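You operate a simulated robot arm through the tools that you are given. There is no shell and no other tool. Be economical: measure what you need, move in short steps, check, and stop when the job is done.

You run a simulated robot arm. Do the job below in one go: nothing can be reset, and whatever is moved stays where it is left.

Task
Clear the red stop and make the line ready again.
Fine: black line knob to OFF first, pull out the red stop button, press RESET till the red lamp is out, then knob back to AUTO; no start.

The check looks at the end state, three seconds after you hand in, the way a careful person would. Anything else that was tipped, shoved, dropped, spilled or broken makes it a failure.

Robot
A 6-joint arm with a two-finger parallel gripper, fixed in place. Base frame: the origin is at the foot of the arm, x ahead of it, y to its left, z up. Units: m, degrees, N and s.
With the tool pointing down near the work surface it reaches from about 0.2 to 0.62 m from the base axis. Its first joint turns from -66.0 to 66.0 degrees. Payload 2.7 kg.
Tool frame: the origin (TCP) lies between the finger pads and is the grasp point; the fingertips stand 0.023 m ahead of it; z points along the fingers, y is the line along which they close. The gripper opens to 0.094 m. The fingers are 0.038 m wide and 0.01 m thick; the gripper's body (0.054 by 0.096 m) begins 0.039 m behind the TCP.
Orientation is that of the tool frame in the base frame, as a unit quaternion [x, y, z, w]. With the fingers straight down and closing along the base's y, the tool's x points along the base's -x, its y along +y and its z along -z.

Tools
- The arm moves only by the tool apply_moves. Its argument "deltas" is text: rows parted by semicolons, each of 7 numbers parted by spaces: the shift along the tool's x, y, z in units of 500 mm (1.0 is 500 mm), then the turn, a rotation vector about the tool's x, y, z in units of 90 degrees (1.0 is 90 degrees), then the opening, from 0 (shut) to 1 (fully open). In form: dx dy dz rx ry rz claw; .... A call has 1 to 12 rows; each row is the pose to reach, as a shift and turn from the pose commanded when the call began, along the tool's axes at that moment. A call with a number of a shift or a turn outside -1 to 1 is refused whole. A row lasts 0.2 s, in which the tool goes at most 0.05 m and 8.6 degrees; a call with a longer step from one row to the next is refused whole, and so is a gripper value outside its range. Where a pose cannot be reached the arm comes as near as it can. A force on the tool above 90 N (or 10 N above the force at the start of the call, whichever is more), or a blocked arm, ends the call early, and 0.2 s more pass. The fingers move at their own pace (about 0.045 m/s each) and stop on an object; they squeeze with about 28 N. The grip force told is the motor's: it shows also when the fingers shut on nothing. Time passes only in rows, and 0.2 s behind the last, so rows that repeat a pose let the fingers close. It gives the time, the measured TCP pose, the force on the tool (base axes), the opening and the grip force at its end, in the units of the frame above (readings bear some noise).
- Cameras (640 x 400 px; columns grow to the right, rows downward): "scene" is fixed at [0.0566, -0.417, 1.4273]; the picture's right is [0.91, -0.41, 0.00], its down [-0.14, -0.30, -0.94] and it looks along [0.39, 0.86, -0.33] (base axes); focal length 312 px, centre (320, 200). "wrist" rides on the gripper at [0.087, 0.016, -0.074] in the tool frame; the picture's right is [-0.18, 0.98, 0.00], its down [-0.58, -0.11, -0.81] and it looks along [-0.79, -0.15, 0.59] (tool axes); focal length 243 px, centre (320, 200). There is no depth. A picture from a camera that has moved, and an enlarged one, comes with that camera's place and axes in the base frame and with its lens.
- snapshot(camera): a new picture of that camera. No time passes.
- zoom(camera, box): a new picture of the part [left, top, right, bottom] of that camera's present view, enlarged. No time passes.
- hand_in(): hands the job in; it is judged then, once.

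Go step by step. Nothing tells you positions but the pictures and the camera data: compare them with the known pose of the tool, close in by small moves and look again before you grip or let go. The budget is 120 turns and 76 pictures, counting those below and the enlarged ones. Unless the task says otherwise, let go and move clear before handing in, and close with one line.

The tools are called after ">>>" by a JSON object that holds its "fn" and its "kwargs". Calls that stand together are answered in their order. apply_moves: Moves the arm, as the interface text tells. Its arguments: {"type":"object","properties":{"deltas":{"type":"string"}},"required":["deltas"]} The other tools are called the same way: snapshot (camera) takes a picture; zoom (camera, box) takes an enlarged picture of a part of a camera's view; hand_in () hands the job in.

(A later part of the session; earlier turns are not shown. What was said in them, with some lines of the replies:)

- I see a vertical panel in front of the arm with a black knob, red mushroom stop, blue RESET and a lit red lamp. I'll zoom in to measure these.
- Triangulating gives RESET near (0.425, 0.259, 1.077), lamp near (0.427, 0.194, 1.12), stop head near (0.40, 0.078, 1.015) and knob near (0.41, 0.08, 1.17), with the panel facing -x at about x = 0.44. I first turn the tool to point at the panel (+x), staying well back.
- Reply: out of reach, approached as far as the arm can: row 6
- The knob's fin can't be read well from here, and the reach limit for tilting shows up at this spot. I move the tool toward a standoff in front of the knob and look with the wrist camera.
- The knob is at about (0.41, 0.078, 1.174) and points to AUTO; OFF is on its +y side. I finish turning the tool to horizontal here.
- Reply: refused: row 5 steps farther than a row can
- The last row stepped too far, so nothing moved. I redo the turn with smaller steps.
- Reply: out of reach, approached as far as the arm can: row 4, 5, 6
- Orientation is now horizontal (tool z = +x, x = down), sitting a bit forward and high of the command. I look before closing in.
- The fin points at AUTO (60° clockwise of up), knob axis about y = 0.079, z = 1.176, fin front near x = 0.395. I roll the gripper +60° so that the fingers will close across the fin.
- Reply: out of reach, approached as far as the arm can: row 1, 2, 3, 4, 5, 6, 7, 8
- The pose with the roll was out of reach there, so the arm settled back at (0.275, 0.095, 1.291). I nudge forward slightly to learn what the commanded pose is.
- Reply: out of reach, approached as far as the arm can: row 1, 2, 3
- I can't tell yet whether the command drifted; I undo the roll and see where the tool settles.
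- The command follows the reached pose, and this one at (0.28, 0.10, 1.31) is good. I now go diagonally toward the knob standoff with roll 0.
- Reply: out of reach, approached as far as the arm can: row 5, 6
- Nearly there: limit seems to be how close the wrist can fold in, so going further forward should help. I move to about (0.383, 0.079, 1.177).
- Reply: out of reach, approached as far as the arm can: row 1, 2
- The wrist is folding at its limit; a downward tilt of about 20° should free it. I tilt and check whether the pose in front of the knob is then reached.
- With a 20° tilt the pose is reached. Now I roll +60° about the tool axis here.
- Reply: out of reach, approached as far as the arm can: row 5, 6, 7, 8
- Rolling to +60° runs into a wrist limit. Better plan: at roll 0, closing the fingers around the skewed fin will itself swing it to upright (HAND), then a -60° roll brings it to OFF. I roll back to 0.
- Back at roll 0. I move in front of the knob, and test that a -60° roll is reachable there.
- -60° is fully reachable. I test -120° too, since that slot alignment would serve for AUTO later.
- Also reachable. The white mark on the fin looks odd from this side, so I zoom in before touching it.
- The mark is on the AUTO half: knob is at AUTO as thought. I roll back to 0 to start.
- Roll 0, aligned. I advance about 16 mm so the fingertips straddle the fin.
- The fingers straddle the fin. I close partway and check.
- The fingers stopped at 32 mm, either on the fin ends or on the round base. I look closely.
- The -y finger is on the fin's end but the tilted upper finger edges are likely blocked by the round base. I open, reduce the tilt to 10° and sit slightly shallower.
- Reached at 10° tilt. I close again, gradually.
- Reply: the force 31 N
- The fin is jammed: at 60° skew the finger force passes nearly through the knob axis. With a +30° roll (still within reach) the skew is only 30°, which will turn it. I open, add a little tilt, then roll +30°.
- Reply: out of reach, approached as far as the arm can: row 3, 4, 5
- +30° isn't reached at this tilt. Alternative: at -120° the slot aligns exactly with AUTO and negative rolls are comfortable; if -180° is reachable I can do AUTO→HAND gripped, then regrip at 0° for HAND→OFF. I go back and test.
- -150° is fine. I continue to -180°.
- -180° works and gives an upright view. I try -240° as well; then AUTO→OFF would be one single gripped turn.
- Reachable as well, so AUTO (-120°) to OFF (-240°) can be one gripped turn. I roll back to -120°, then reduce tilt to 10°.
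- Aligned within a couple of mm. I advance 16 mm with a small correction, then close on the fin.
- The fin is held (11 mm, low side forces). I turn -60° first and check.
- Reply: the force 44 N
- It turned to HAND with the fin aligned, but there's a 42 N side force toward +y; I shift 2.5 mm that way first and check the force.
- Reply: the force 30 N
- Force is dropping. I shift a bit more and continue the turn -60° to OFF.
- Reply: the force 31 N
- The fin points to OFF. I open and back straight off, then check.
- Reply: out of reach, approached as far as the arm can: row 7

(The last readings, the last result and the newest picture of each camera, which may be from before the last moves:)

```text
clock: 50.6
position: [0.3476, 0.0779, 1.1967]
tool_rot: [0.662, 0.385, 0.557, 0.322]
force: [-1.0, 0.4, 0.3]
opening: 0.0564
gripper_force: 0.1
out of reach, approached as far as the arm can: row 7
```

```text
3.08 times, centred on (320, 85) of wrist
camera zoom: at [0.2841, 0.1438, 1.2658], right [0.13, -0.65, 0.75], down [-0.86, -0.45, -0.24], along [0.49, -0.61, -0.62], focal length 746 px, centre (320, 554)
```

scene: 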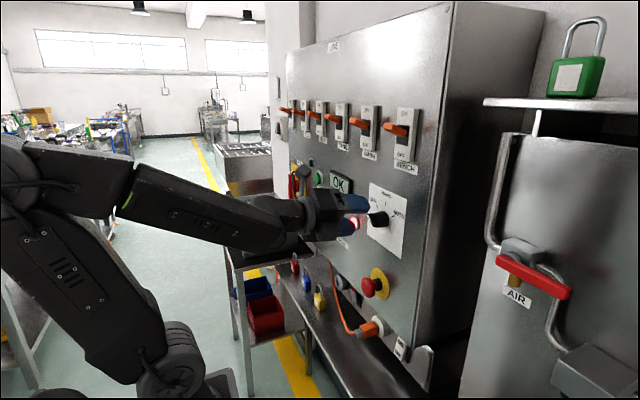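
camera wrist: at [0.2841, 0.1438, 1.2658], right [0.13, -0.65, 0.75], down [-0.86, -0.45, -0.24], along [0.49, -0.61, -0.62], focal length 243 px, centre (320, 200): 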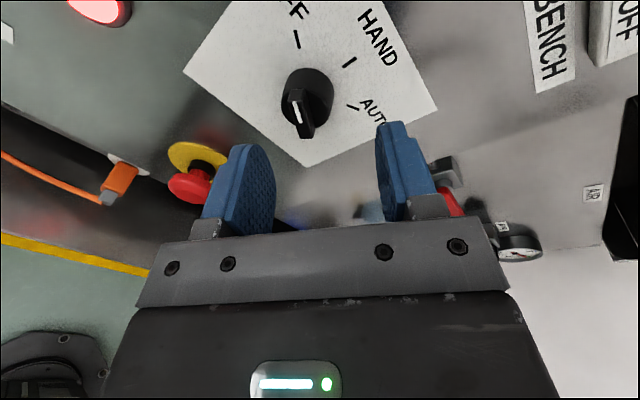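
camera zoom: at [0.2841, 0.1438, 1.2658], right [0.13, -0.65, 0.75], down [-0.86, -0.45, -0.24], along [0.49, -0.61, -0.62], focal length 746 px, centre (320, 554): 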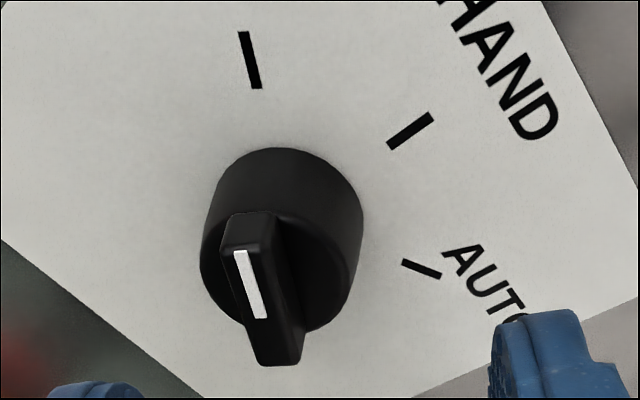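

The knob is at OFF. Next the stop: I roll to -180° (camera on top), tilt down to about 35° and go to a standoff above-front of the red head.

>>> {"fn": "apply_moves", "kwargs": {"deltas": "0 0 0 0 0 0.084 0.7;0 0 0 0 0 0.168 0.7;0 0 0 0 0 0.252 0.7;0 0 0 0 0 0.336 0.7;0 0 0 0 0 0.42 0.7;0 0 0 0 0 0.504 0.7;0 0 0 0 0 0.588 0.7;0 0 0 0 0 0.667 0.7"}}

>>> {"fn": "apply_moves", "kwargs": {"deltas": "0 0 0 0 -0.09 0 0.7;0 0 0 0 -0.18 0 0.7;0 0 0 0 -0.278 0 0.7;-0.08 0 0 0 -0.278 0 0.7;-0.16 0 0.003 0 -0.278 0 0.7;-0.236 0 0.006 0 -0.278 0 0.7"}}

>>> {"fn": "snapshot", "kwargs": {"camera": "wrist"}}

>>> {"fn": "zoom", "kwargs": {"camera": "scene", "box": [310, 220, 438, 350]}}

```text
clock: 52.4
position: [0.3473, 0.0762, 1.1957]
tool_rot: [0.765, 0.001, 0.644, -0.001]
force: [0.7, -0.6, -0.9]
opening: 0.0659
gripper_force: 0.0
```

```text
refused: row 3 steps farther than a row can; nothing moved
```

```text
36 pictures are left
camera wrist: at [0.2895, 0.0602, 1.2951], right [-0.03, -0.98, -0.18], down [-0.89, 0.11, -0.44], along [0.45, 0.15, -0.88], focal length 243 px, centre (320, 200)
```

wrist: 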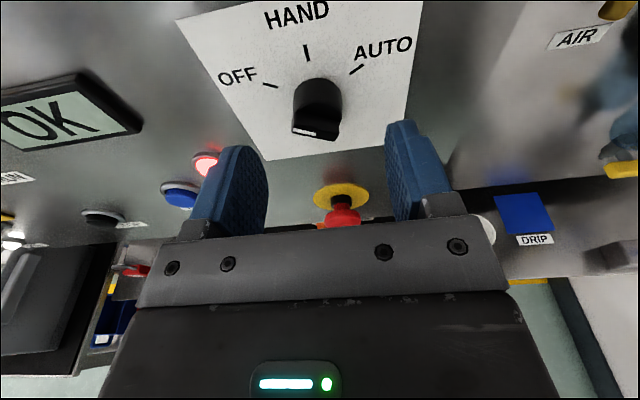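

```text
3.08 times, centred on (374, 285) of scene
camera zoom: at [0.0566, -0.417, 1.4273], right [0.91, -0.41, 0.0], down [-0.14, -0.3, -0.94], along [0.39, 0.86, -0.33], focal length 960 px, centre (154, -62)
```

zoom: 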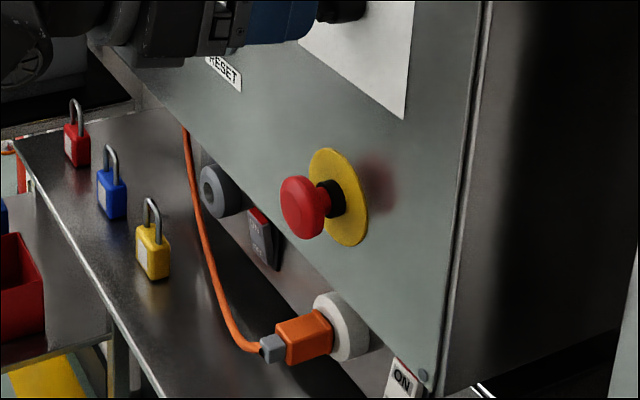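

Stop head: centre y≈0.077, z≈1.0155, front face x≈0.393, diameter about 42 mm. I retry the tilt with smaller steps.

>>> {"fn": "apply_moves", "kwargs": {"deltas": "0 0 0 0 -0.07 0 0.8;0 0 0 0 -0.14 0 0.8;0 0 0 0 -0.21 0 0.8;-0.08 0 0 0 -0.278 0 0.8;-0.16 0 0.003 0 -0.278 0 0.8;-0.236 0 0.006 0 -0.278 0 0.8;-0.236 0 0.006 0 -0.278 0 0.8"}}

>>> {"fn": "snapshot", "kwargs": {"camera": "wrist"}}

>>> {"fn": "snapshot", "kwargs": {"camera": "scene"}}

```text
clock: 54.0
position: [0.3584, 0.0867, 1.1067]
tool_rot: [0.886, 0.002, 0.463, 0.0]
force: [-0.6, 0.1, -0.7]
opening: 0.0751
gripper_force: 0.0
out of reach, approached as far as the arm can: row 5, 6, 7
```

```text
34 pictures are left
camera wrist: at [0.3486, 0.0708, 1.2205], right [-0.1, -0.98, -0.15], down [-0.99, 0.11, -0.01], along [0.03, 0.15, -0.99], focal length 243 px, centre (320, 200)
```

wrist: 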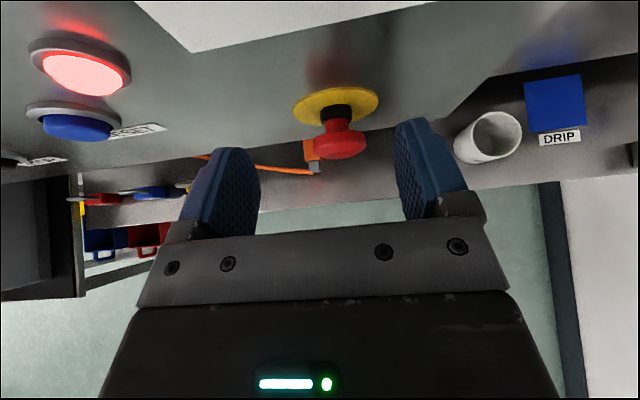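

```text
33 pictures are left
```

scene: 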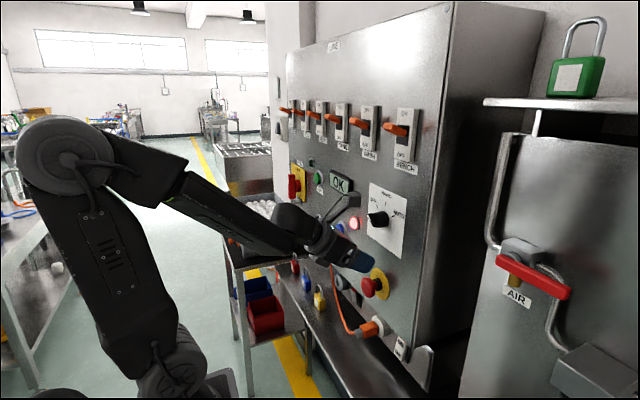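

Near-horizontal isn't reachable that low, and with the camera on the panel side I can't steepen. I roll to 0 (camera away from panel) so I can come from above at about 60° tilt.

>>> {"fn": "apply_moves", "kwargs": {"deltas": "0 0 -0.01 0 0 0.09 0.8;0 0 -0.02 0 0 0.18 0.8;0 0 -0.02 0 0 0.27 0.8;0 0 -0.02 0 0 0.36 0.8;0 0 -0.02 0 0 0.45 0.8;0 0 -0.02 0 0 0.54 0.8;0 0 -0.02 0 0 0.63 0.8;0 0 -0.02 0 0 0.72 0.8;0 0 -0.02 0 0 0.81 0.8;0 0 -0.02 0 0 0.9 0.8;0 0 -0.02 0 0 0.99 0.8;0 0 -0.02 0 0 1 0.8"}}

>>> {"fn": "apply_moves", "kwargs": {"deltas": "0 0 0 0 0 0.09 0.8;0 0 0 0 0 0.18 0.8;0 0 0 0 0 0.27 0.8;0 0 0 0 0 0.36 0.8;0 0 0 0 0 0.45 0.8;0 0 0 0 0 0.54 0.8;0 0 0 0 0 0.63 0.8;0 0 0 0 0 0.72 0.8;0 0 0 0 0 0.81 0.8;0 0 0 0 0 0.9 0.8;0 0 0 0 0 0.99 0.8;0 0 0 0 0 1 0.8"}}

>>> {"fn": "apply_moves", "kwargs": {"deltas": "0 0 0 0 0.07 0 0.8;0 0 0 0 0.14 0 0.8;0 0 0 0 0.21 0 0.8;0 0 0 0 0.278 0 0.8"}}

>>> {"fn": "snapshot", "kwargs": {"camera": "wrist"}}

```text
clock: 56.6
position: [0.3551, 0.0873, 1.1158]
tool_rot: [0.628, -0.627, 0.328, -0.326]
force: [0.6, -0.9, 0.1]
opening: 0.075
gripper_force: 0.2
out of reach, approached as far as the arm can: row 2, 3, 4, 5, 6, 7, 8, 9, 10, 11, 12
```

```text
clock: 59.2
position: [0.3547, 0.0864, 1.1144]
tool_rot: [-0.001, 0.887, 0.0, 0.462]
force: [0.7, -0.2, 0.1]
opening: 0.0751
gripper_force: 0.0
```

```text
clock: 60.2
position: [0.3555, 0.0873, 1.1157]
tool_rot: [-0.002, 0.966, -0.001, 0.259]
force: [-0.2, 0.2, -0.5]
opening: 0.0753
gripper_force: 0.1
```

```text
32 pictures are left
camera wrist: at [0.2452, 0.1028, 1.1367], right [0.16, 0.98, 0.09], down [0.1, -0.11, 0.99], along [0.98, -0.15, -0.12], focal length 243 px, centre (320, 200)
```

wrist: 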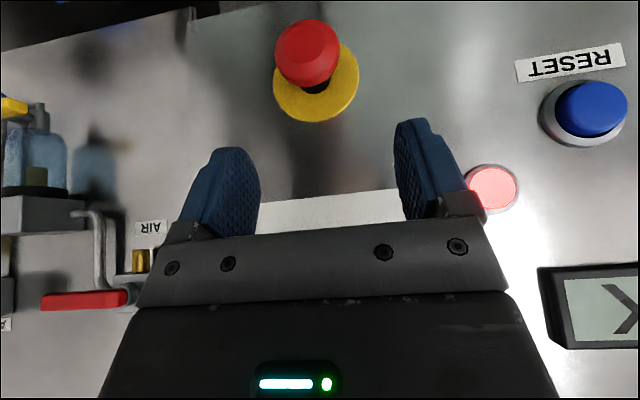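

At 60° tilt now. Stop head re-estimated at (0.396, 0.080, 1.013). I descend so the fingers straddle it, looking on the way.

>>> {"fn": "apply_moves", "kwargs": {"deltas": "0.009 -0.004 0.05 0 0 0 0.8;0.018 -0.008 0.1 0 0 0 0.8;0.03 -0.0146 0.14 0 0 0 0.8;0.03 -0.0146 0.14 0 0 0 0.8"}}

>>> {"fn": "snapshot", "kwargs": {"camera": "wrist"}}

>>> {"fn": "zoom", "kwargs": {"camera": "scene", "box": [320, 220, 420, 320]}}

```text
clock: 61.2
position: [0.3779, 0.0795, 1.0468]
tool_rot: [-0.001, 0.966, -0.001, 0.26]
force: [0.0, -0.2, -0.3]
opening: 0.0752
gripper_force: 0.1
```

```text
31 pictures are left
camera wrist: at [0.2665, 0.0954, 1.0686], right [0.16, 0.98, 0.09], down [0.1, -0.11, 0.99], along [0.98, -0.15, -0.11], focal length 243 px, centre (320, 200)
```

wrist: 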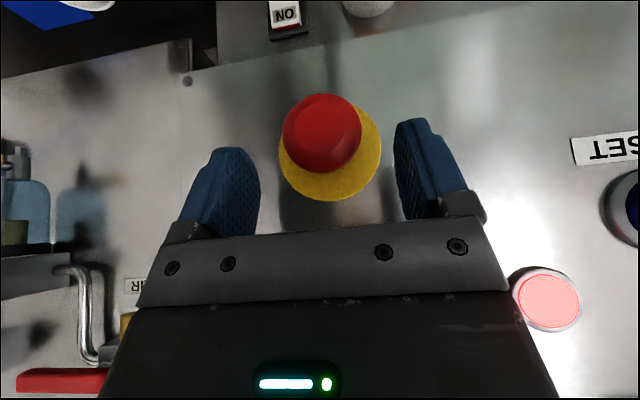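

```text
4.00 times, centred on (370, 270) of scene
camera zoom: at [0.0566, -0.417, 1.4273], right [0.91, -0.41, 0.0], down [-0.14, -0.3, -0.94], along [0.39, 0.86, -0.33], focal length 1248 px, centre (120, -80)
```

zoom: 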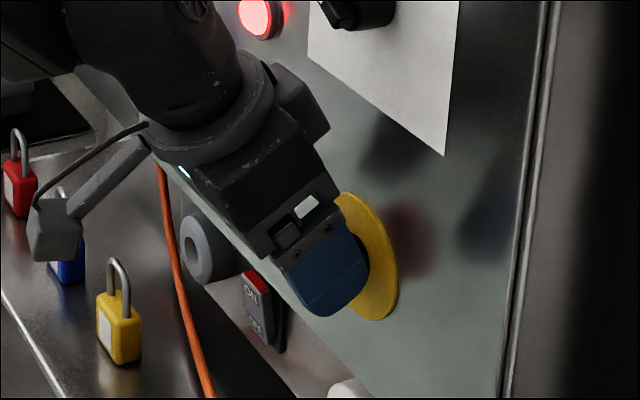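

Head centred between the fingers at (0.396, 0.080, 1.016). I go in the last 27 mm.

>>> {"fn": "apply_moves", "kwargs": {"deltas": "0.004 0.001 0.027 0 0 0 0.8;0.0076 0.001 0.053 0 0 0 0.8;0.0076 0.001 0.053 0 0 0 0.8"}}

>>> {"fn": "zoom", "kwargs": {"camera": "wrist", "box": [200, 60, 460, 220]}}

>>> {"fn": "zoom", "kwargs": {"camera": "scene", "box": [320, 220, 420, 320]}}

```text
clock: 62.0
position: [0.3867, 0.0799, 1.0226]
tool_rot: [-0.001, 0.966, -0.001, 0.259]
force: [-0.4, 0.7, -0.2]
opening: 0.0755
gripper_force: 0.1
```

```text
2.46 times, centred on (330, 140) of wrist
camera zoom: at [0.2768, 0.0961, 1.0439], right [0.16, 0.98, 0.09], down [0.1, -0.11, 0.99], along [0.98, -0.15, -0.11], focal length 597 px, centre (295, 348)
```

zoom: 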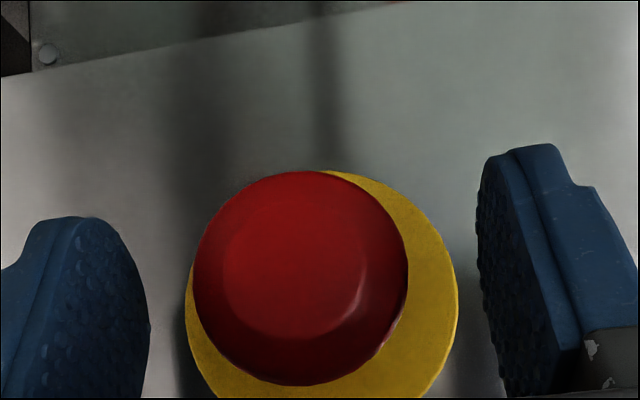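

```text
4.00 times, centred on (370, 270) of scene
camera zoom: at [0.0566, -0.417, 1.4273], right [0.91, -0.41, 0.0], down [-0.14, -0.3, -0.94], along [0.39, 0.86, -0.33], focal length 1248 px, centre (120, -80)
```

zoom: 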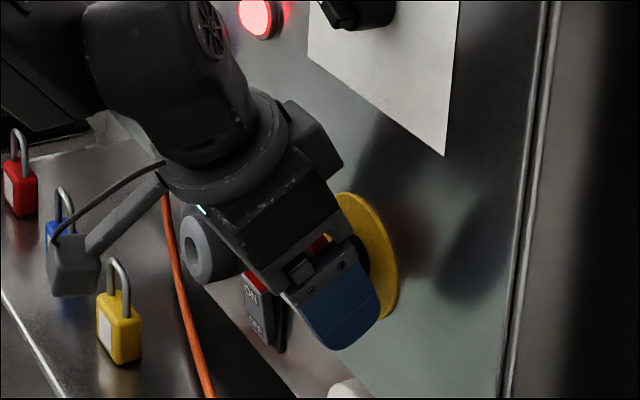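

Head is between the pads. I close on it.

>>> {"fn": "apply_moves", "kwargs": {"deltas": "0 0.001 0 0 0 0 0.3;0 0.001 0 0 0 0 0.3;0 0.001 0 0 0 0 0.3;0 0.001 0 0 0 0 0.3;0 0.001 0 0 0 0 0.3"}}

```text
clock: 63.2
position: [0.3876, 0.0797, 1.0237]
tool_rot: [-0.001, 0.966, -0.001, 0.26]
force: [-0.4, -5.8, 1.9]
opening: 0.0443
gripper_force: 44.6
```

Held at 44 mm. I pull straight out along -x in small steps, to 14 mm.

>>> {"fn": "apply_moves", "kwargs": {"deltas": "0 0.001 0 0 0 0 0;0.007 0.001 -0.004 0 0 0 0;0.014 0.001 -0.008 0 0 0 0;0.021 0.001 -0.012 0 0 0 0;0.024 0.001 -0.014 0 0 0 0"}}

>>> {"fn": "zoom", "kwargs": {"camera": "wrist", "box": [200, 60, 460, 220]}}

>>> {"fn": "zoom", "kwargs": {"camera": "scene", "box": [320, 180, 420, 320]}}

```text
clock: 64.4
position: [0.3755, 0.0797, 1.0218]
tool_rot: [-0.002, 0.966, -0.002, 0.259]
force: [29.5, -13.0, -20.3]
opening: 0.0442
gripper_force: 45.3
```

```text
2.46 times, centred on (330, 140) of wrist
camera zoom: at [0.2644, 0.0962, 1.0442], right [0.16, 0.98, 0.09], down [0.1, -0.11, 0.99], along [0.98, -0.15, -0.12], focal length 597 px, centre (295, 348)
```

zoom: 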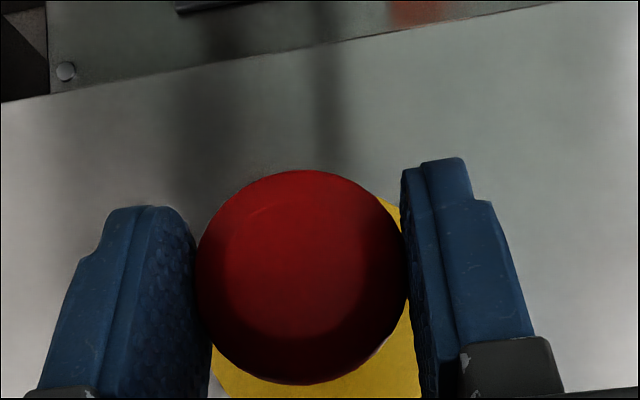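

```text
2.86 times, centred on (370, 250) of scene
camera zoom: at [0.0577, -0.4173, 1.4272], right [0.91, -0.41, 0.0], down [-0.14, -0.3, -0.94], along [0.39, 0.86, -0.33], focal length 891 px, centre (177, 57)
```

zoom: 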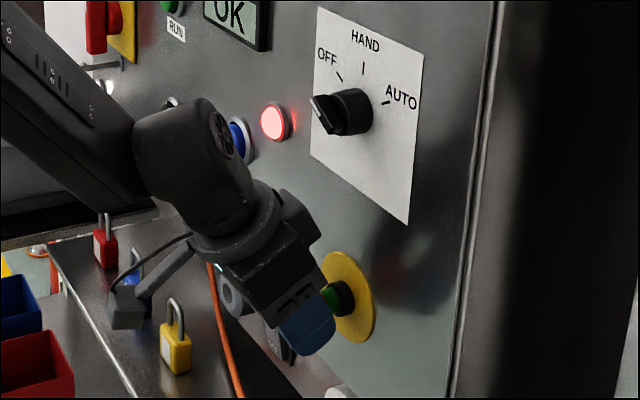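

A green ring now shows on the stem: the stop is pulled out. I ease the tension, open, and retreat up and back.

>>> {"fn": "apply_moves", "kwargs": {"deltas": "-0.003 0 0.001 0 0 0 0.2;-0.003 0 0.001 0 0 0 0.9;-0.003 0 0.001 0 0 0 0.9;-0.003 0 0.001 0 0 0 0.9;-0.003 0 0.001 0 0 0 0.9;-0.003 0 -0.06 0 0 0 0.9;-0.003 0 -0.12 0 0 0 0.9;-0.003 0 -0.18 0 0 0 0.9"}}

>>> {"fn": "snapshot", "kwargs": {"camera": "wrist"}}

>>> {"fn": "zoom", "kwargs": {"camera": "scene", "box": [320, 180, 420, 320]}}

```text
clock: 66.2
position: [0.3306, 0.0785, 1.1026]
tool_rot: [-0.002, 0.966, -0.002, 0.26]
force: [0.1, -0.2, 0.4]
opening: 0.0849
gripper_force: 0.1
```

```text
25 pictures are left
camera wrist: at [0.2195, 0.0952, 1.1236], right [0.16, 0.98, 0.09], down [0.1, -0.11, 0.99], along [0.98, -0.15, -0.11], focal length 243 px, centre (320, 200)
```

wrist: 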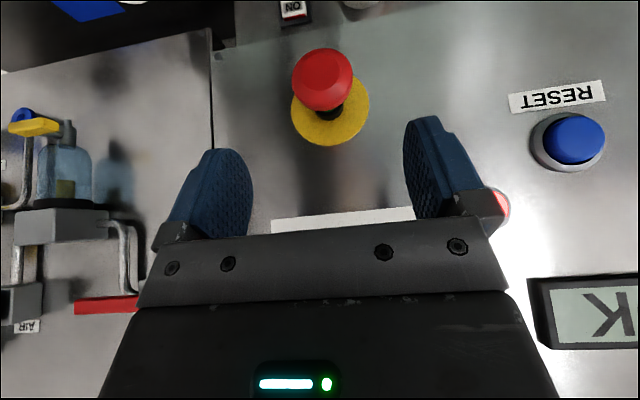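

```text
2.86 times, centred on (370, 250) of scene
camera zoom: at [0.0566, -0.417, 1.4273], right [0.91, -0.41, 0.0], down [-0.14, -0.3, -0.94], along [0.39, 0.86, -0.33], focal length 891 px, centre (177, 57)
```

zoom: 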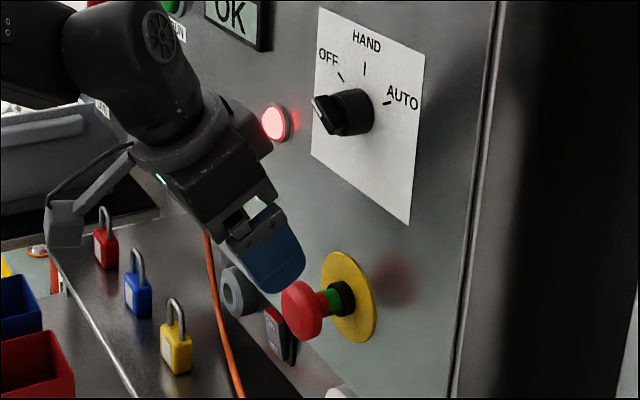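

The stop is out and stays out. Next RESET at about (0.42, 0.256, 1.077): I shut the fingers, shift left and flatten the tilt to 35°.

>>> {"fn": "apply_moves", "kwargs": {"deltas": "0 0.08 0 0 0 0 0;0 0.16 0 0 0 0 0;0 0.24 0 0 0 0 0;0 0.32 0 0 -0.07 0 0;0 0.355 0 0 -0.14 0 0;0 0.355 0 0 -0.21 0 0;0 0.355 0 0 -0.278 0 0;0 0.355 0 0 -0.278 0 0"}}

>>> {"fn": "snapshot", "kwargs": {"camera": "wrist"}}

>>> {"fn": "snapshot", "kwargs": {"camera": "scene"}}

```text
clock: 68.0
position: [0.3305, 0.2588, 1.1001]
tool_rot: [-0.001, 0.886, -0.001, 0.463]
force: [-0.4, 0.6, 0.6]
opening: 0.0
gripper_force: 28.0
```

```text
23 pictures are left
camera wrist: at [0.22, 0.2743, 1.0732], right [0.1, 0.98, 0.15], down [-0.33, -0.11, 0.94], along [0.94, -0.15, 0.31], focal length 243 px, centre (320, 200)
```

wrist: 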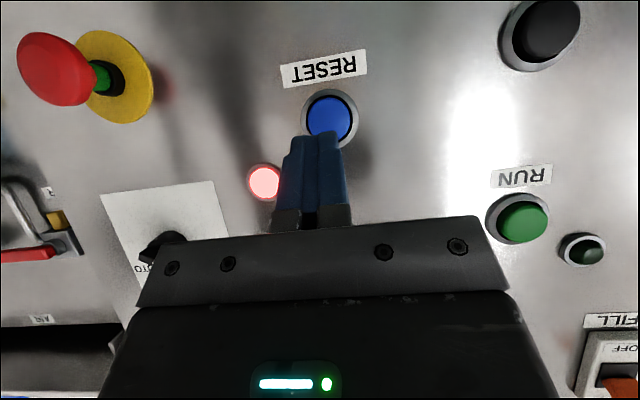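

```text
22 pictures are left
```

scene: 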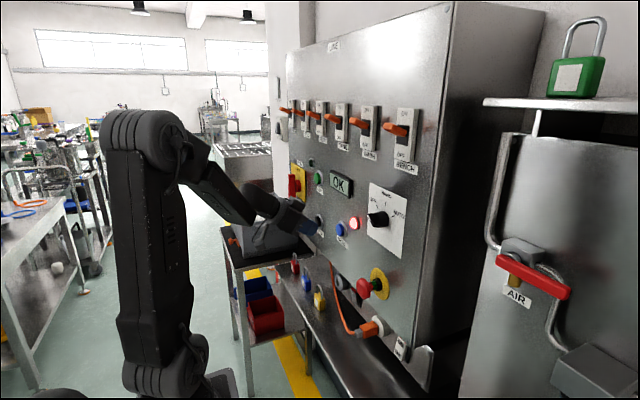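

Lined up with RESET (y≈0.259, z≈1.072). I approach to just short of the button.

>>> {"fn": "apply_moves", "kwargs": {"deltas": "-0.003 0 0.04 0 0 0 0;-0.006 0 0.08 0 0 0 0;-0.01 0 0.115 0 0 0 0;-0.01 0 0.115 0 0 0 0"}}

>>> {"fn": "snapshot", "kwargs": {"camera": "wrist"}}

>>> {"fn": "zoom", "kwargs": {"camera": "scene", "box": [300, 190, 380, 260]}}

```text
clock: 69.0
position: [0.3798, 0.2585, 1.0725]
tool_rot: [-0.001, 0.886, -0.001, 0.463]
force: [1.0, 0.8, 0.0]
opening: 0.0
gripper_force: 27.7
```

```text
21 pictures are left
camera wrist: at [0.2701, 0.2732, 1.0444], right [0.1, 0.98, 0.15], down [-0.33, -0.11, 0.94], along [0.94, -0.15, 0.31], focal length 243 px, centre (320, 200)
```

wrist: 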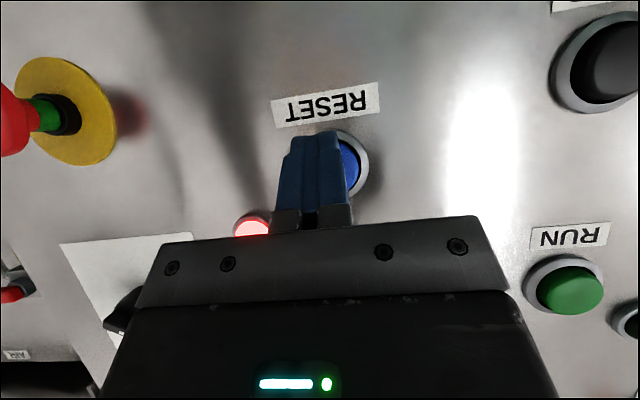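

```text
5.71 times, centred on (340, 225) of scene
camera zoom: at [0.0566, -0.417, 1.4273], right [0.91, -0.41, 0.0], down [-0.14, -0.3, -0.94], along [0.39, 0.86, -0.33], focal length 1783 px, centre (206, 57)
```

zoom: 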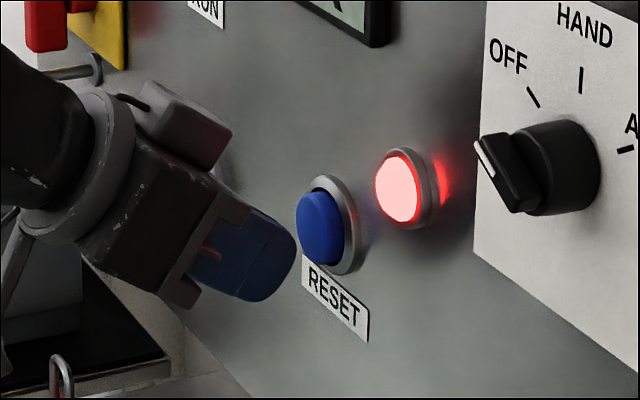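

Aligned. I press forward along +x in small steps and watch the force.

>>> {"fn": "apply_moves", "kwargs": {"deltas": "-0.0046 0.002 0.0066 0 0 0 0;-0.0092 0.002 0.0131 0 0 0 0;-0.0138 0.002 0.0197 0 0 0 0;-0.0138 0.002 0.0197 0 0 0 0"}}

>>> {"fn": "zoom", "kwargs": {"camera": "scene", "box": [300, 190, 380, 260]}}

```text
clock: 70.0
position: [0.3912, 0.2576, 1.0725]
tool_rot: [-0.002, 0.887, -0.001, 0.462]
force: [-8.4, 3.2, 1.2]
opening: 0.0
gripper_force: 28.5
```

```text
5.71 times, centred on (340, 225) of scene
camera zoom: at [0.0563, -0.4169, 1.4274], right [0.91, -0.41, 0.0], down [-0.14, -0.3, -0.94], along [0.39, 0.86, -0.33], focal length 1783 px, centre (206, 57)
```

zoom: 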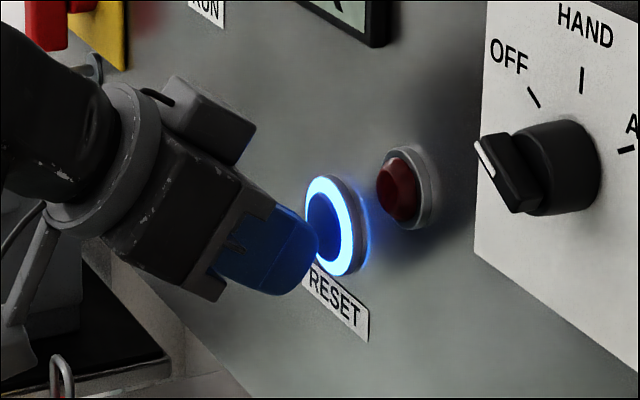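

The RESET ring lights blue and the red lamp is out. I retreat and check the lamp stays out.

>>> {"fn": "apply_moves", "kwargs": {"deltas": "0 0 0 0 0 0 0;0 0 0 0 0 0 0;0.014 0 -0.02 0 0 0 0;0.014 0 -0.06 0 0 0 0;0.014 0 -0.12 0 0 0 0;0.014 0 -0.18 0 0 0 0"}}

>>> {"fn": "snapshot", "kwargs": {"camera": "scene"}}

```text
clock: 71.4
position: [0.313, 0.2577, 1.1162]
tool_rot: [-0.001, 0.887, -0.002, 0.462]
force: [-0.4, 0.1, -0.2]
opening: 0.0
gripper_force: 27.5
```

```text
18 pictures are left
```

scene: 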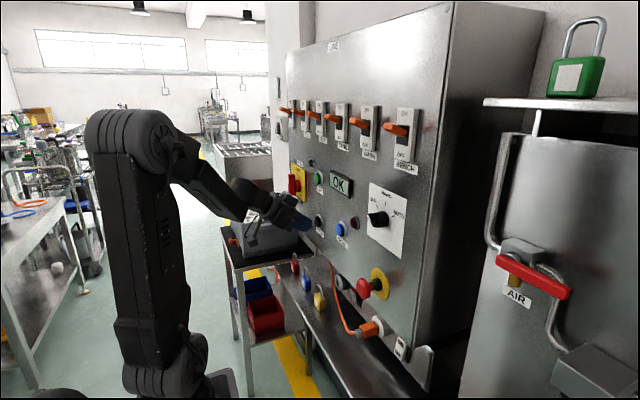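

Lamp stays out. Now back to the knob: I move in front of it and set tilt 20°.

>>> {"fn": "apply_moves", "kwargs": {"deltas": "-0.034 -0.07 -0.004 0 0 0 0.65;-0.068 -0.14 -0.008 0 0 0 0.65;-0.102 -0.21 -0.012 0 0 0 0.65;-0.136 -0.28 -0.016 0 -0.05 0 0.65;-0.169 -0.354 -0.021 0 -0.11 0 0.65;-0.169 -0.354 -0.021 0 -0.167 0 0.65;-0.169 -0.354 -0.021 0 -0.167 0 0.65"}}

```text
clock: 73.0
position: [0.3537, 0.0805, 1.1946]
tool_rot: [-0.002, 0.818, 0.0, 0.575]
force: [0.5, 0.3, -0.1]
opening: 0.0612
gripper_force: 0.0
```

In place. I roll through -180° to -240° in steps, at the same standoff that worked before.

>>> {"fn": "apply_moves", "kwargs": {"deltas": "0.018 0.001 0.015 0 0 -0.09 0.65;0.018 0.001 0.015 0 0 -0.18 0.65;0.018 0.001 0.015 0 0 -0.27 0.65;0.018 0.001 0.015 0 0 -0.36 0.65;0.018 0.001 0.015 0 0 -0.45 0.65;0.018 0.001 0.015 0 0 -0.54 0.65;0.018 0.001 0.015 0 0 -0.63 0.65;0.018 0.001 0.015 0 0 -0.72 0.65;0.018 0.001 0.015 0 0 -0.81 0.65;0.018 0.001 0.015 0 0 -0.9 0.65;0.018 0.001 0.015 0 0 -0.99 0.65;0.018 0.001 0.015 0 0 -1 0.65"}}

>>> {"fn": "apply_moves", "kwargs": {"deltas": "0 0 0 0 0 -0.09 0.65;0 0 0 0 0 -0.18 0.65;0 0 0 0 0 -0.27 0.65;0 0 0 0 0 -0.36 0.65;0 0 0 0 0 -0.45 0.65;0 0 0 0 0 -0.54 0.65;0 0 0 0 0 -0.63 0.65;0 0 0 0 0 -0.72 0.65;0 0 0 0 0 -0.81 0.65;0 0 0 0 0 -0.9 0.65;0 0 0 0 0 -0.99 0.65;0 0 0 0 0 -1 0.65"}}

>>> {"fn": "apply_moves", "kwargs": {"deltas": "0 0 0 0 0 -0.084 0.65;0 0 0 0 0 -0.168 0.65;0 0 0 0 0 -0.252 0.65;0 0 0 0 0 -0.336 0.65;0 0 0 0 0 -0.42 0.65;0 0 0 0 0 -0.504 0.65;0 0 0 0 0 -0.588 0.65;0 0 0 0 0 -0.667 0.65"}}

```text
clock: 75.6
position: [0.3587, 0.082, 1.1816]
tool_rot: [0.58, -0.577, 0.407, -0.406]
force: [-0.5, 0.6, 0.5]
opening: 0.0611
gripper_force: 0.1
```

```text
clock: 78.2
position: [0.3576, 0.0825, 1.1823]
tool_rot: [0.818, 0.003, 0.575, 0.001]
force: [-0.5, 0.7, 0.3]
opening: 0.0611
gripper_force: 0.0
```

```text
clock: 80.0
position: [0.3572, 0.0818, 1.1817]
tool_rot: [0.707, 0.411, 0.497, 0.289]
force: [0.6, -0.6, 0.5]
opening: 0.0608
gripper_force: 0.0
```

At -240°. I reduce the tilt to 10° and move slightly forward, then look.

>>> {"fn": "apply_moves", "kwargs": {"deltas": "0 0 0.009 -0.048 0.0277 0 0.65;0 0 0.018 -0.0962 0.0555 0 0.65;0 0 0.018 -0.0962 0.0555 0 0.65"}}

>>> {"fn": "snapshot", "kwargs": {"camera": "wrist"}}

```text
clock: 80.8
position: [0.3653, 0.0822, 1.1791]
tool_rot: [0.662, 0.384, 0.558, 0.322]
force: [0.2, -0.4, 0.1]
opening: 0.0613
gripper_force: 0.0
```

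```text
17 pictures are left
camera wrist: at [0.3036, 0.15, 1.2485], right [0.13, -0.65, 0.75], down [-0.86, -0.45, -0.24], along [0.5, -0.61, -0.62], focal length 243 px, centre (320, 200)
```

wrist: 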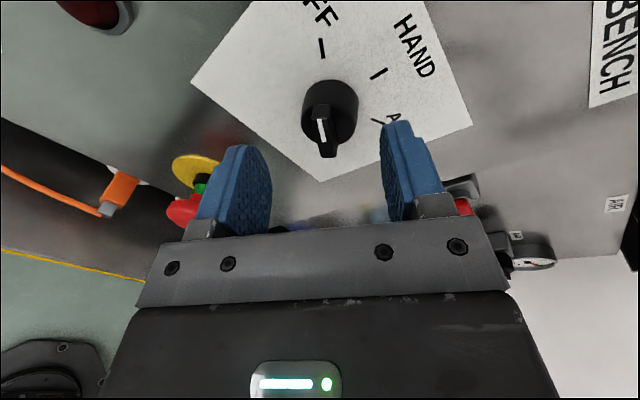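

Fin at OFF sits between the fingers. I advance 16 mm and close.

>>> {"fn": "apply_moves", "kwargs": {"deltas": "0.005 0.004 0.016 0 0 0 0.65;0.005 0.004 0.032 0 0 0 0.65;0.005 0.004 0.032 0 0 0 0.3;0.005 0.004 0.032 0 0 0 0.3;0.005 0.004 0.032 0 0 0 0;0.005 0.004 0.032 0 0 0 0;0.005 0.004 0.032 0 0 0 0;0.005 0.004 0.032 0 0 0 0"}}

>>> {"fn": "snapshot", "kwargs": {"camera": "wrist"}}

```text
clock: 82.6
position: [0.3824, 0.0841, 1.1805]
tool_rot: [0.661, 0.384, 0.558, 0.323]
force: [-1.5, -0.6, 6.5]
opening: 0.0111
gripper_force: 45.2
```

```text
16 pictures are left
camera wrist: at [0.3201, 0.1513, 1.2499], right [0.13, -0.65, 0.75], down [-0.86, -0.45, -0.24], along [0.5, -0.61, -0.62], focal length 243 px, centre (320, 200)
```

wrist: 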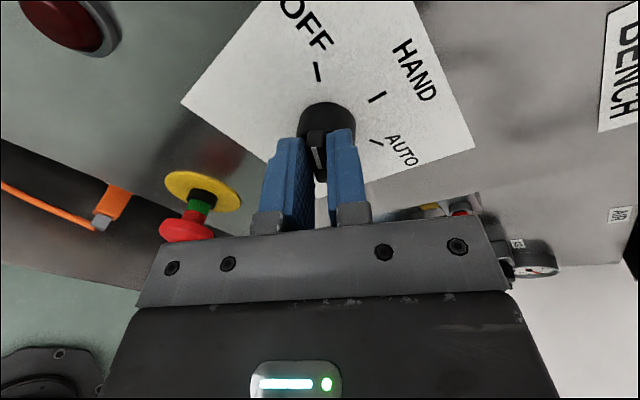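

Held cleanly. I turn +60° to HAND.

>>> {"fn": "apply_moves", "kwargs": {"deltas": "0 0 0 0 0 0.084 0;0 0 0 0 0 0.168 0;0 0 0 0 0 0.252 0;0 0 0 0 0 0.336 0;0 0 0 0 0 0.42 0;0 0 0 0 0 0.504 0;0 0 0 0 0 0.588 0;0 0 0 0 0 0.667 0"}}

```text
clock: 84.4
position: [0.3837, 0.0793, 1.1818]
tool_rot: [0.762, -0.004, 0.648, 0.001]
force: [-17.3, -44.7, 23.2]
opening: 0.0099
gripper_force: 45.0
```

Side force now toward -y; I shift 2.5 mm that way and ease out 1 mm.

>>> {"fn": "apply_moves", "kwargs": {"deltas": "0.002 0.005 -0.002 0 0 0 0;0.002 0.005 -0.002 0 0 0 0"}}

```text
clock: 85.0
position: [0.3834, 0.0796, 1.1828]
tool_rot: [0.762, 0.001, 0.647, 0.0]
force: [3.3, -26.0, 13.7]
opening: 0.0099
gripper_force: 44.9
```

>>> {"fn": "apply_moves", "kwargs": {"deltas": "0.002 0.004 0 0 0 0.084 0;0.002 0.004 0 0 0 0.168 0;0.002 0.004 0 0 0 0.252 0;0.002 0.004 0 0 0 0.336 0;0.002 0.004 0 0 0 0.42 0;0.002 0.004 0 0 0 0.504 0;0.002 0.004 0 0 0 0.588 0;0.002 0.004 0 0 0 0.672 0;0.002 0.004 0 0 0 0.672 0"}}

>>> {"fn": "snapshot", "kwargs": {"camera": "wrist"}}

```text
clock: 87.0
position: [0.3828, 0.0786, 1.1801]
tool_rot: [0.664, -0.385, 0.553, -0.323]
force: [7.5, -25.0, -13.5]
opening: 0.0112
gripper_force: 44.8
```

```text
15 pictures are left
camera wrist: at [0.3152, -0.0046, 1.2211], right [-0.17, -0.33, -0.93], down [-0.83, 0.56, -0.05], along [0.53, 0.76, -0.36], focal length 243 px, centre (320, 200)
```

wrist: 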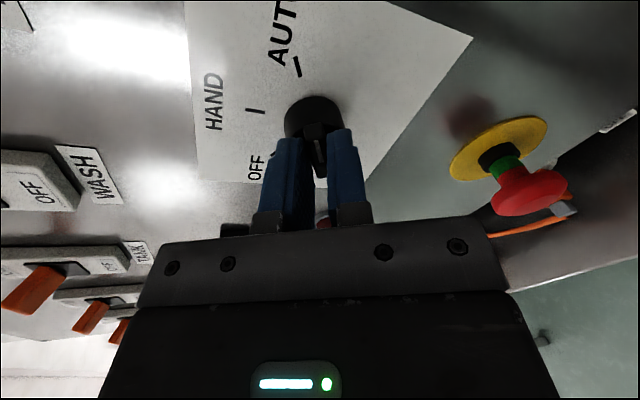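

The fin is at AUTO now. I open and back straight off, then check everything.

>>> {"fn": "apply_moves", "kwargs": {"deltas": "0 0 0 0 0 0 0.6;0 0 0 0 0 0 0.6;0 0 0 0 0 0 0.6;0 0 0 0 0 0 0.6;0 0 -0.03 0 0 0 0.6;0 0 -0.05 0 0 0 0.6"}}

>>> {"fn": "zoom", "kwargs": {"camera": "wrist", "box": [180, 0, 500, 200]}}

>>> {"fn": "snapshot", "kwargs": {"camera": "scene"}}

>>> {"fn": "zoom", "kwargs": {"camera": "scene", "box": [320, 180, 420, 320]}}

```text
clock: 88.4
position: [0.3583, 0.0791, 1.1868]
tool_rot: [0.662, -0.383, 0.557, -0.323]
force: [0.3, 0.5, -0.5]
opening: 0.0565
gripper_force: 0.2
```

```text
2.00 times, centred on (340, 100) of wrist
camera zoom: at [0.2909, -0.0041, 1.2278], right [-0.16, -0.33, -0.93], down [-0.83, 0.56, -0.05], along [0.54, 0.76, -0.36], focal length 485 px, centre (280, 400)
```

zoom: 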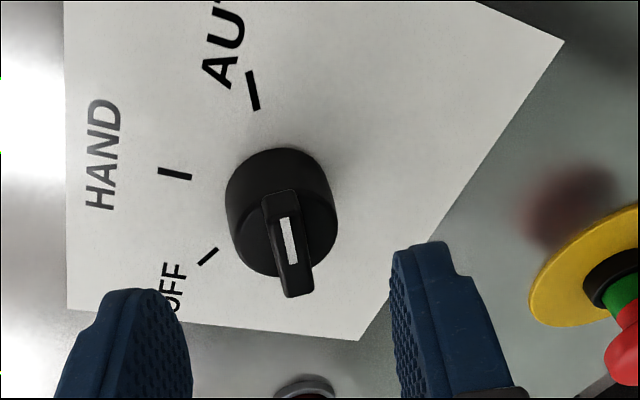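

```text
13 pictures are left
```

scene: 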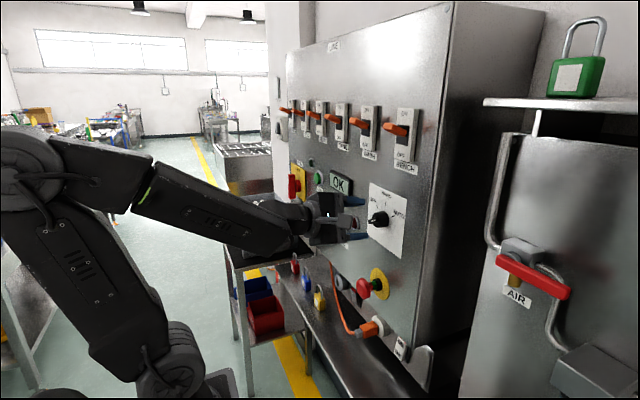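

```text
2.86 times, centred on (370, 250) of scene
camera zoom: at [0.0566, -0.417, 1.4273], right [0.91, -0.41, 0.0], down [-0.14, -0.3, -0.94], along [0.39, 0.86, -0.33], focal length 891 px, centre (177, 57)
```

zoom: 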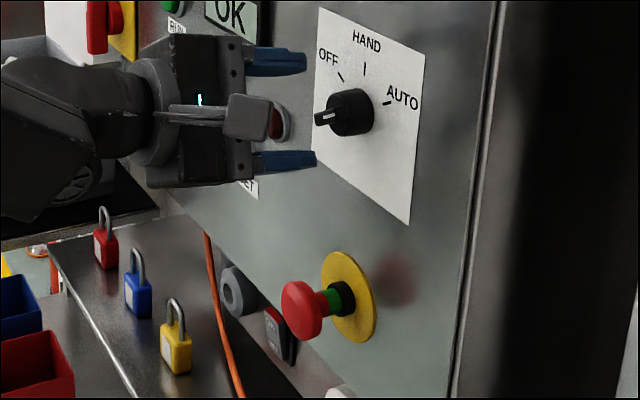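

Knob is back at AUTO, the stop is out, lamp dark. I move clear and take a last look.

>>> {"fn": "apply_moves", "kwargs": {"deltas": "0.015 -0.026 -0.03 0 0 0 0.6;0.03 -0.052 -0.06 0 0 0 0.6;0.045 -0.078 -0.09 0 0 0 0.6;0.06 -0.104 -0.11 0 0 0 0.6"}}

>>> {"fn": "zoom", "kwargs": {"camera": "scene", "box": [280, 150, 440, 350]}}

>>> {"fn": "snapshot", "kwargs": {"camera": "wrist"}}

```text
clock: 89.4
position: [0.3131, 0.0781, 1.2539]
tool_rot: [0.662, -0.383, 0.557, -0.324]
force: [0.3, 0.3, 0.7]
opening: 0.0563
gripper_force: 0.0
```

```text
2.00 times, centred on (360, 250) of scene
camera zoom: at [0.0566, -0.417, 1.4273], right [0.91, -0.41, 0.0], down [-0.14, -0.3, -0.94], along [0.39, 0.86, -0.33], focal length 624 px, centre (240, 100)
```

zoom: 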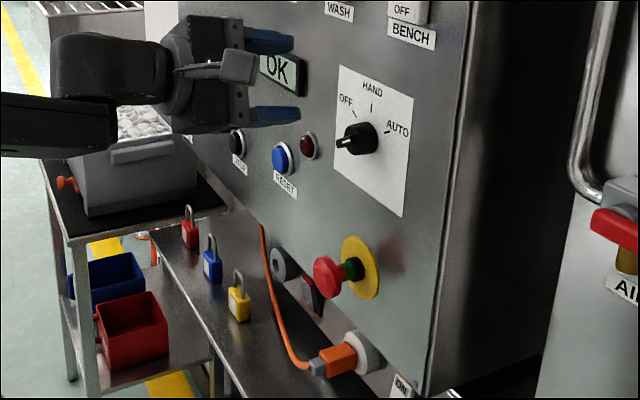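

```text
10 pictures are left
camera wrist: at [0.2465, -0.0047, 1.2951], right [-0.16, -0.33, -0.93], down [-0.83, 0.56, -0.05], along [0.54, 0.76, -0.36], focal length 243 px, centre (320, 200)
```

wrist: 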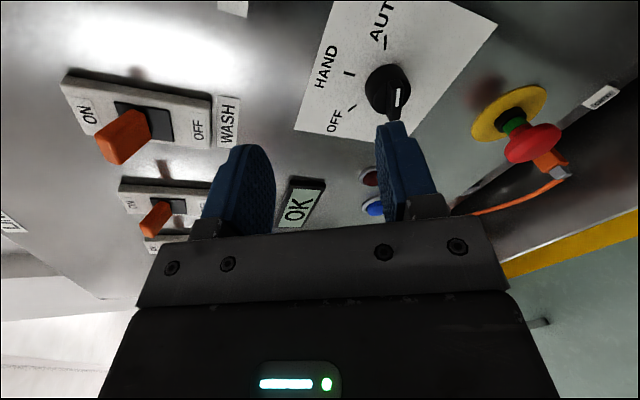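

The stop is out with its green ring showing, the red lamp is dark, the knob is at AUTO, and nothing else has moved. The arm is clear, so I hand in.

>>> {"fn": "hand_in", "kwargs": {}}

```text
The job is handed in.
```

The line is ready again: I turned the knob to OFF, pulled out the red stop, pressed RESET until the red lamp went out and turned the knob back to AUTO, without starting the line.
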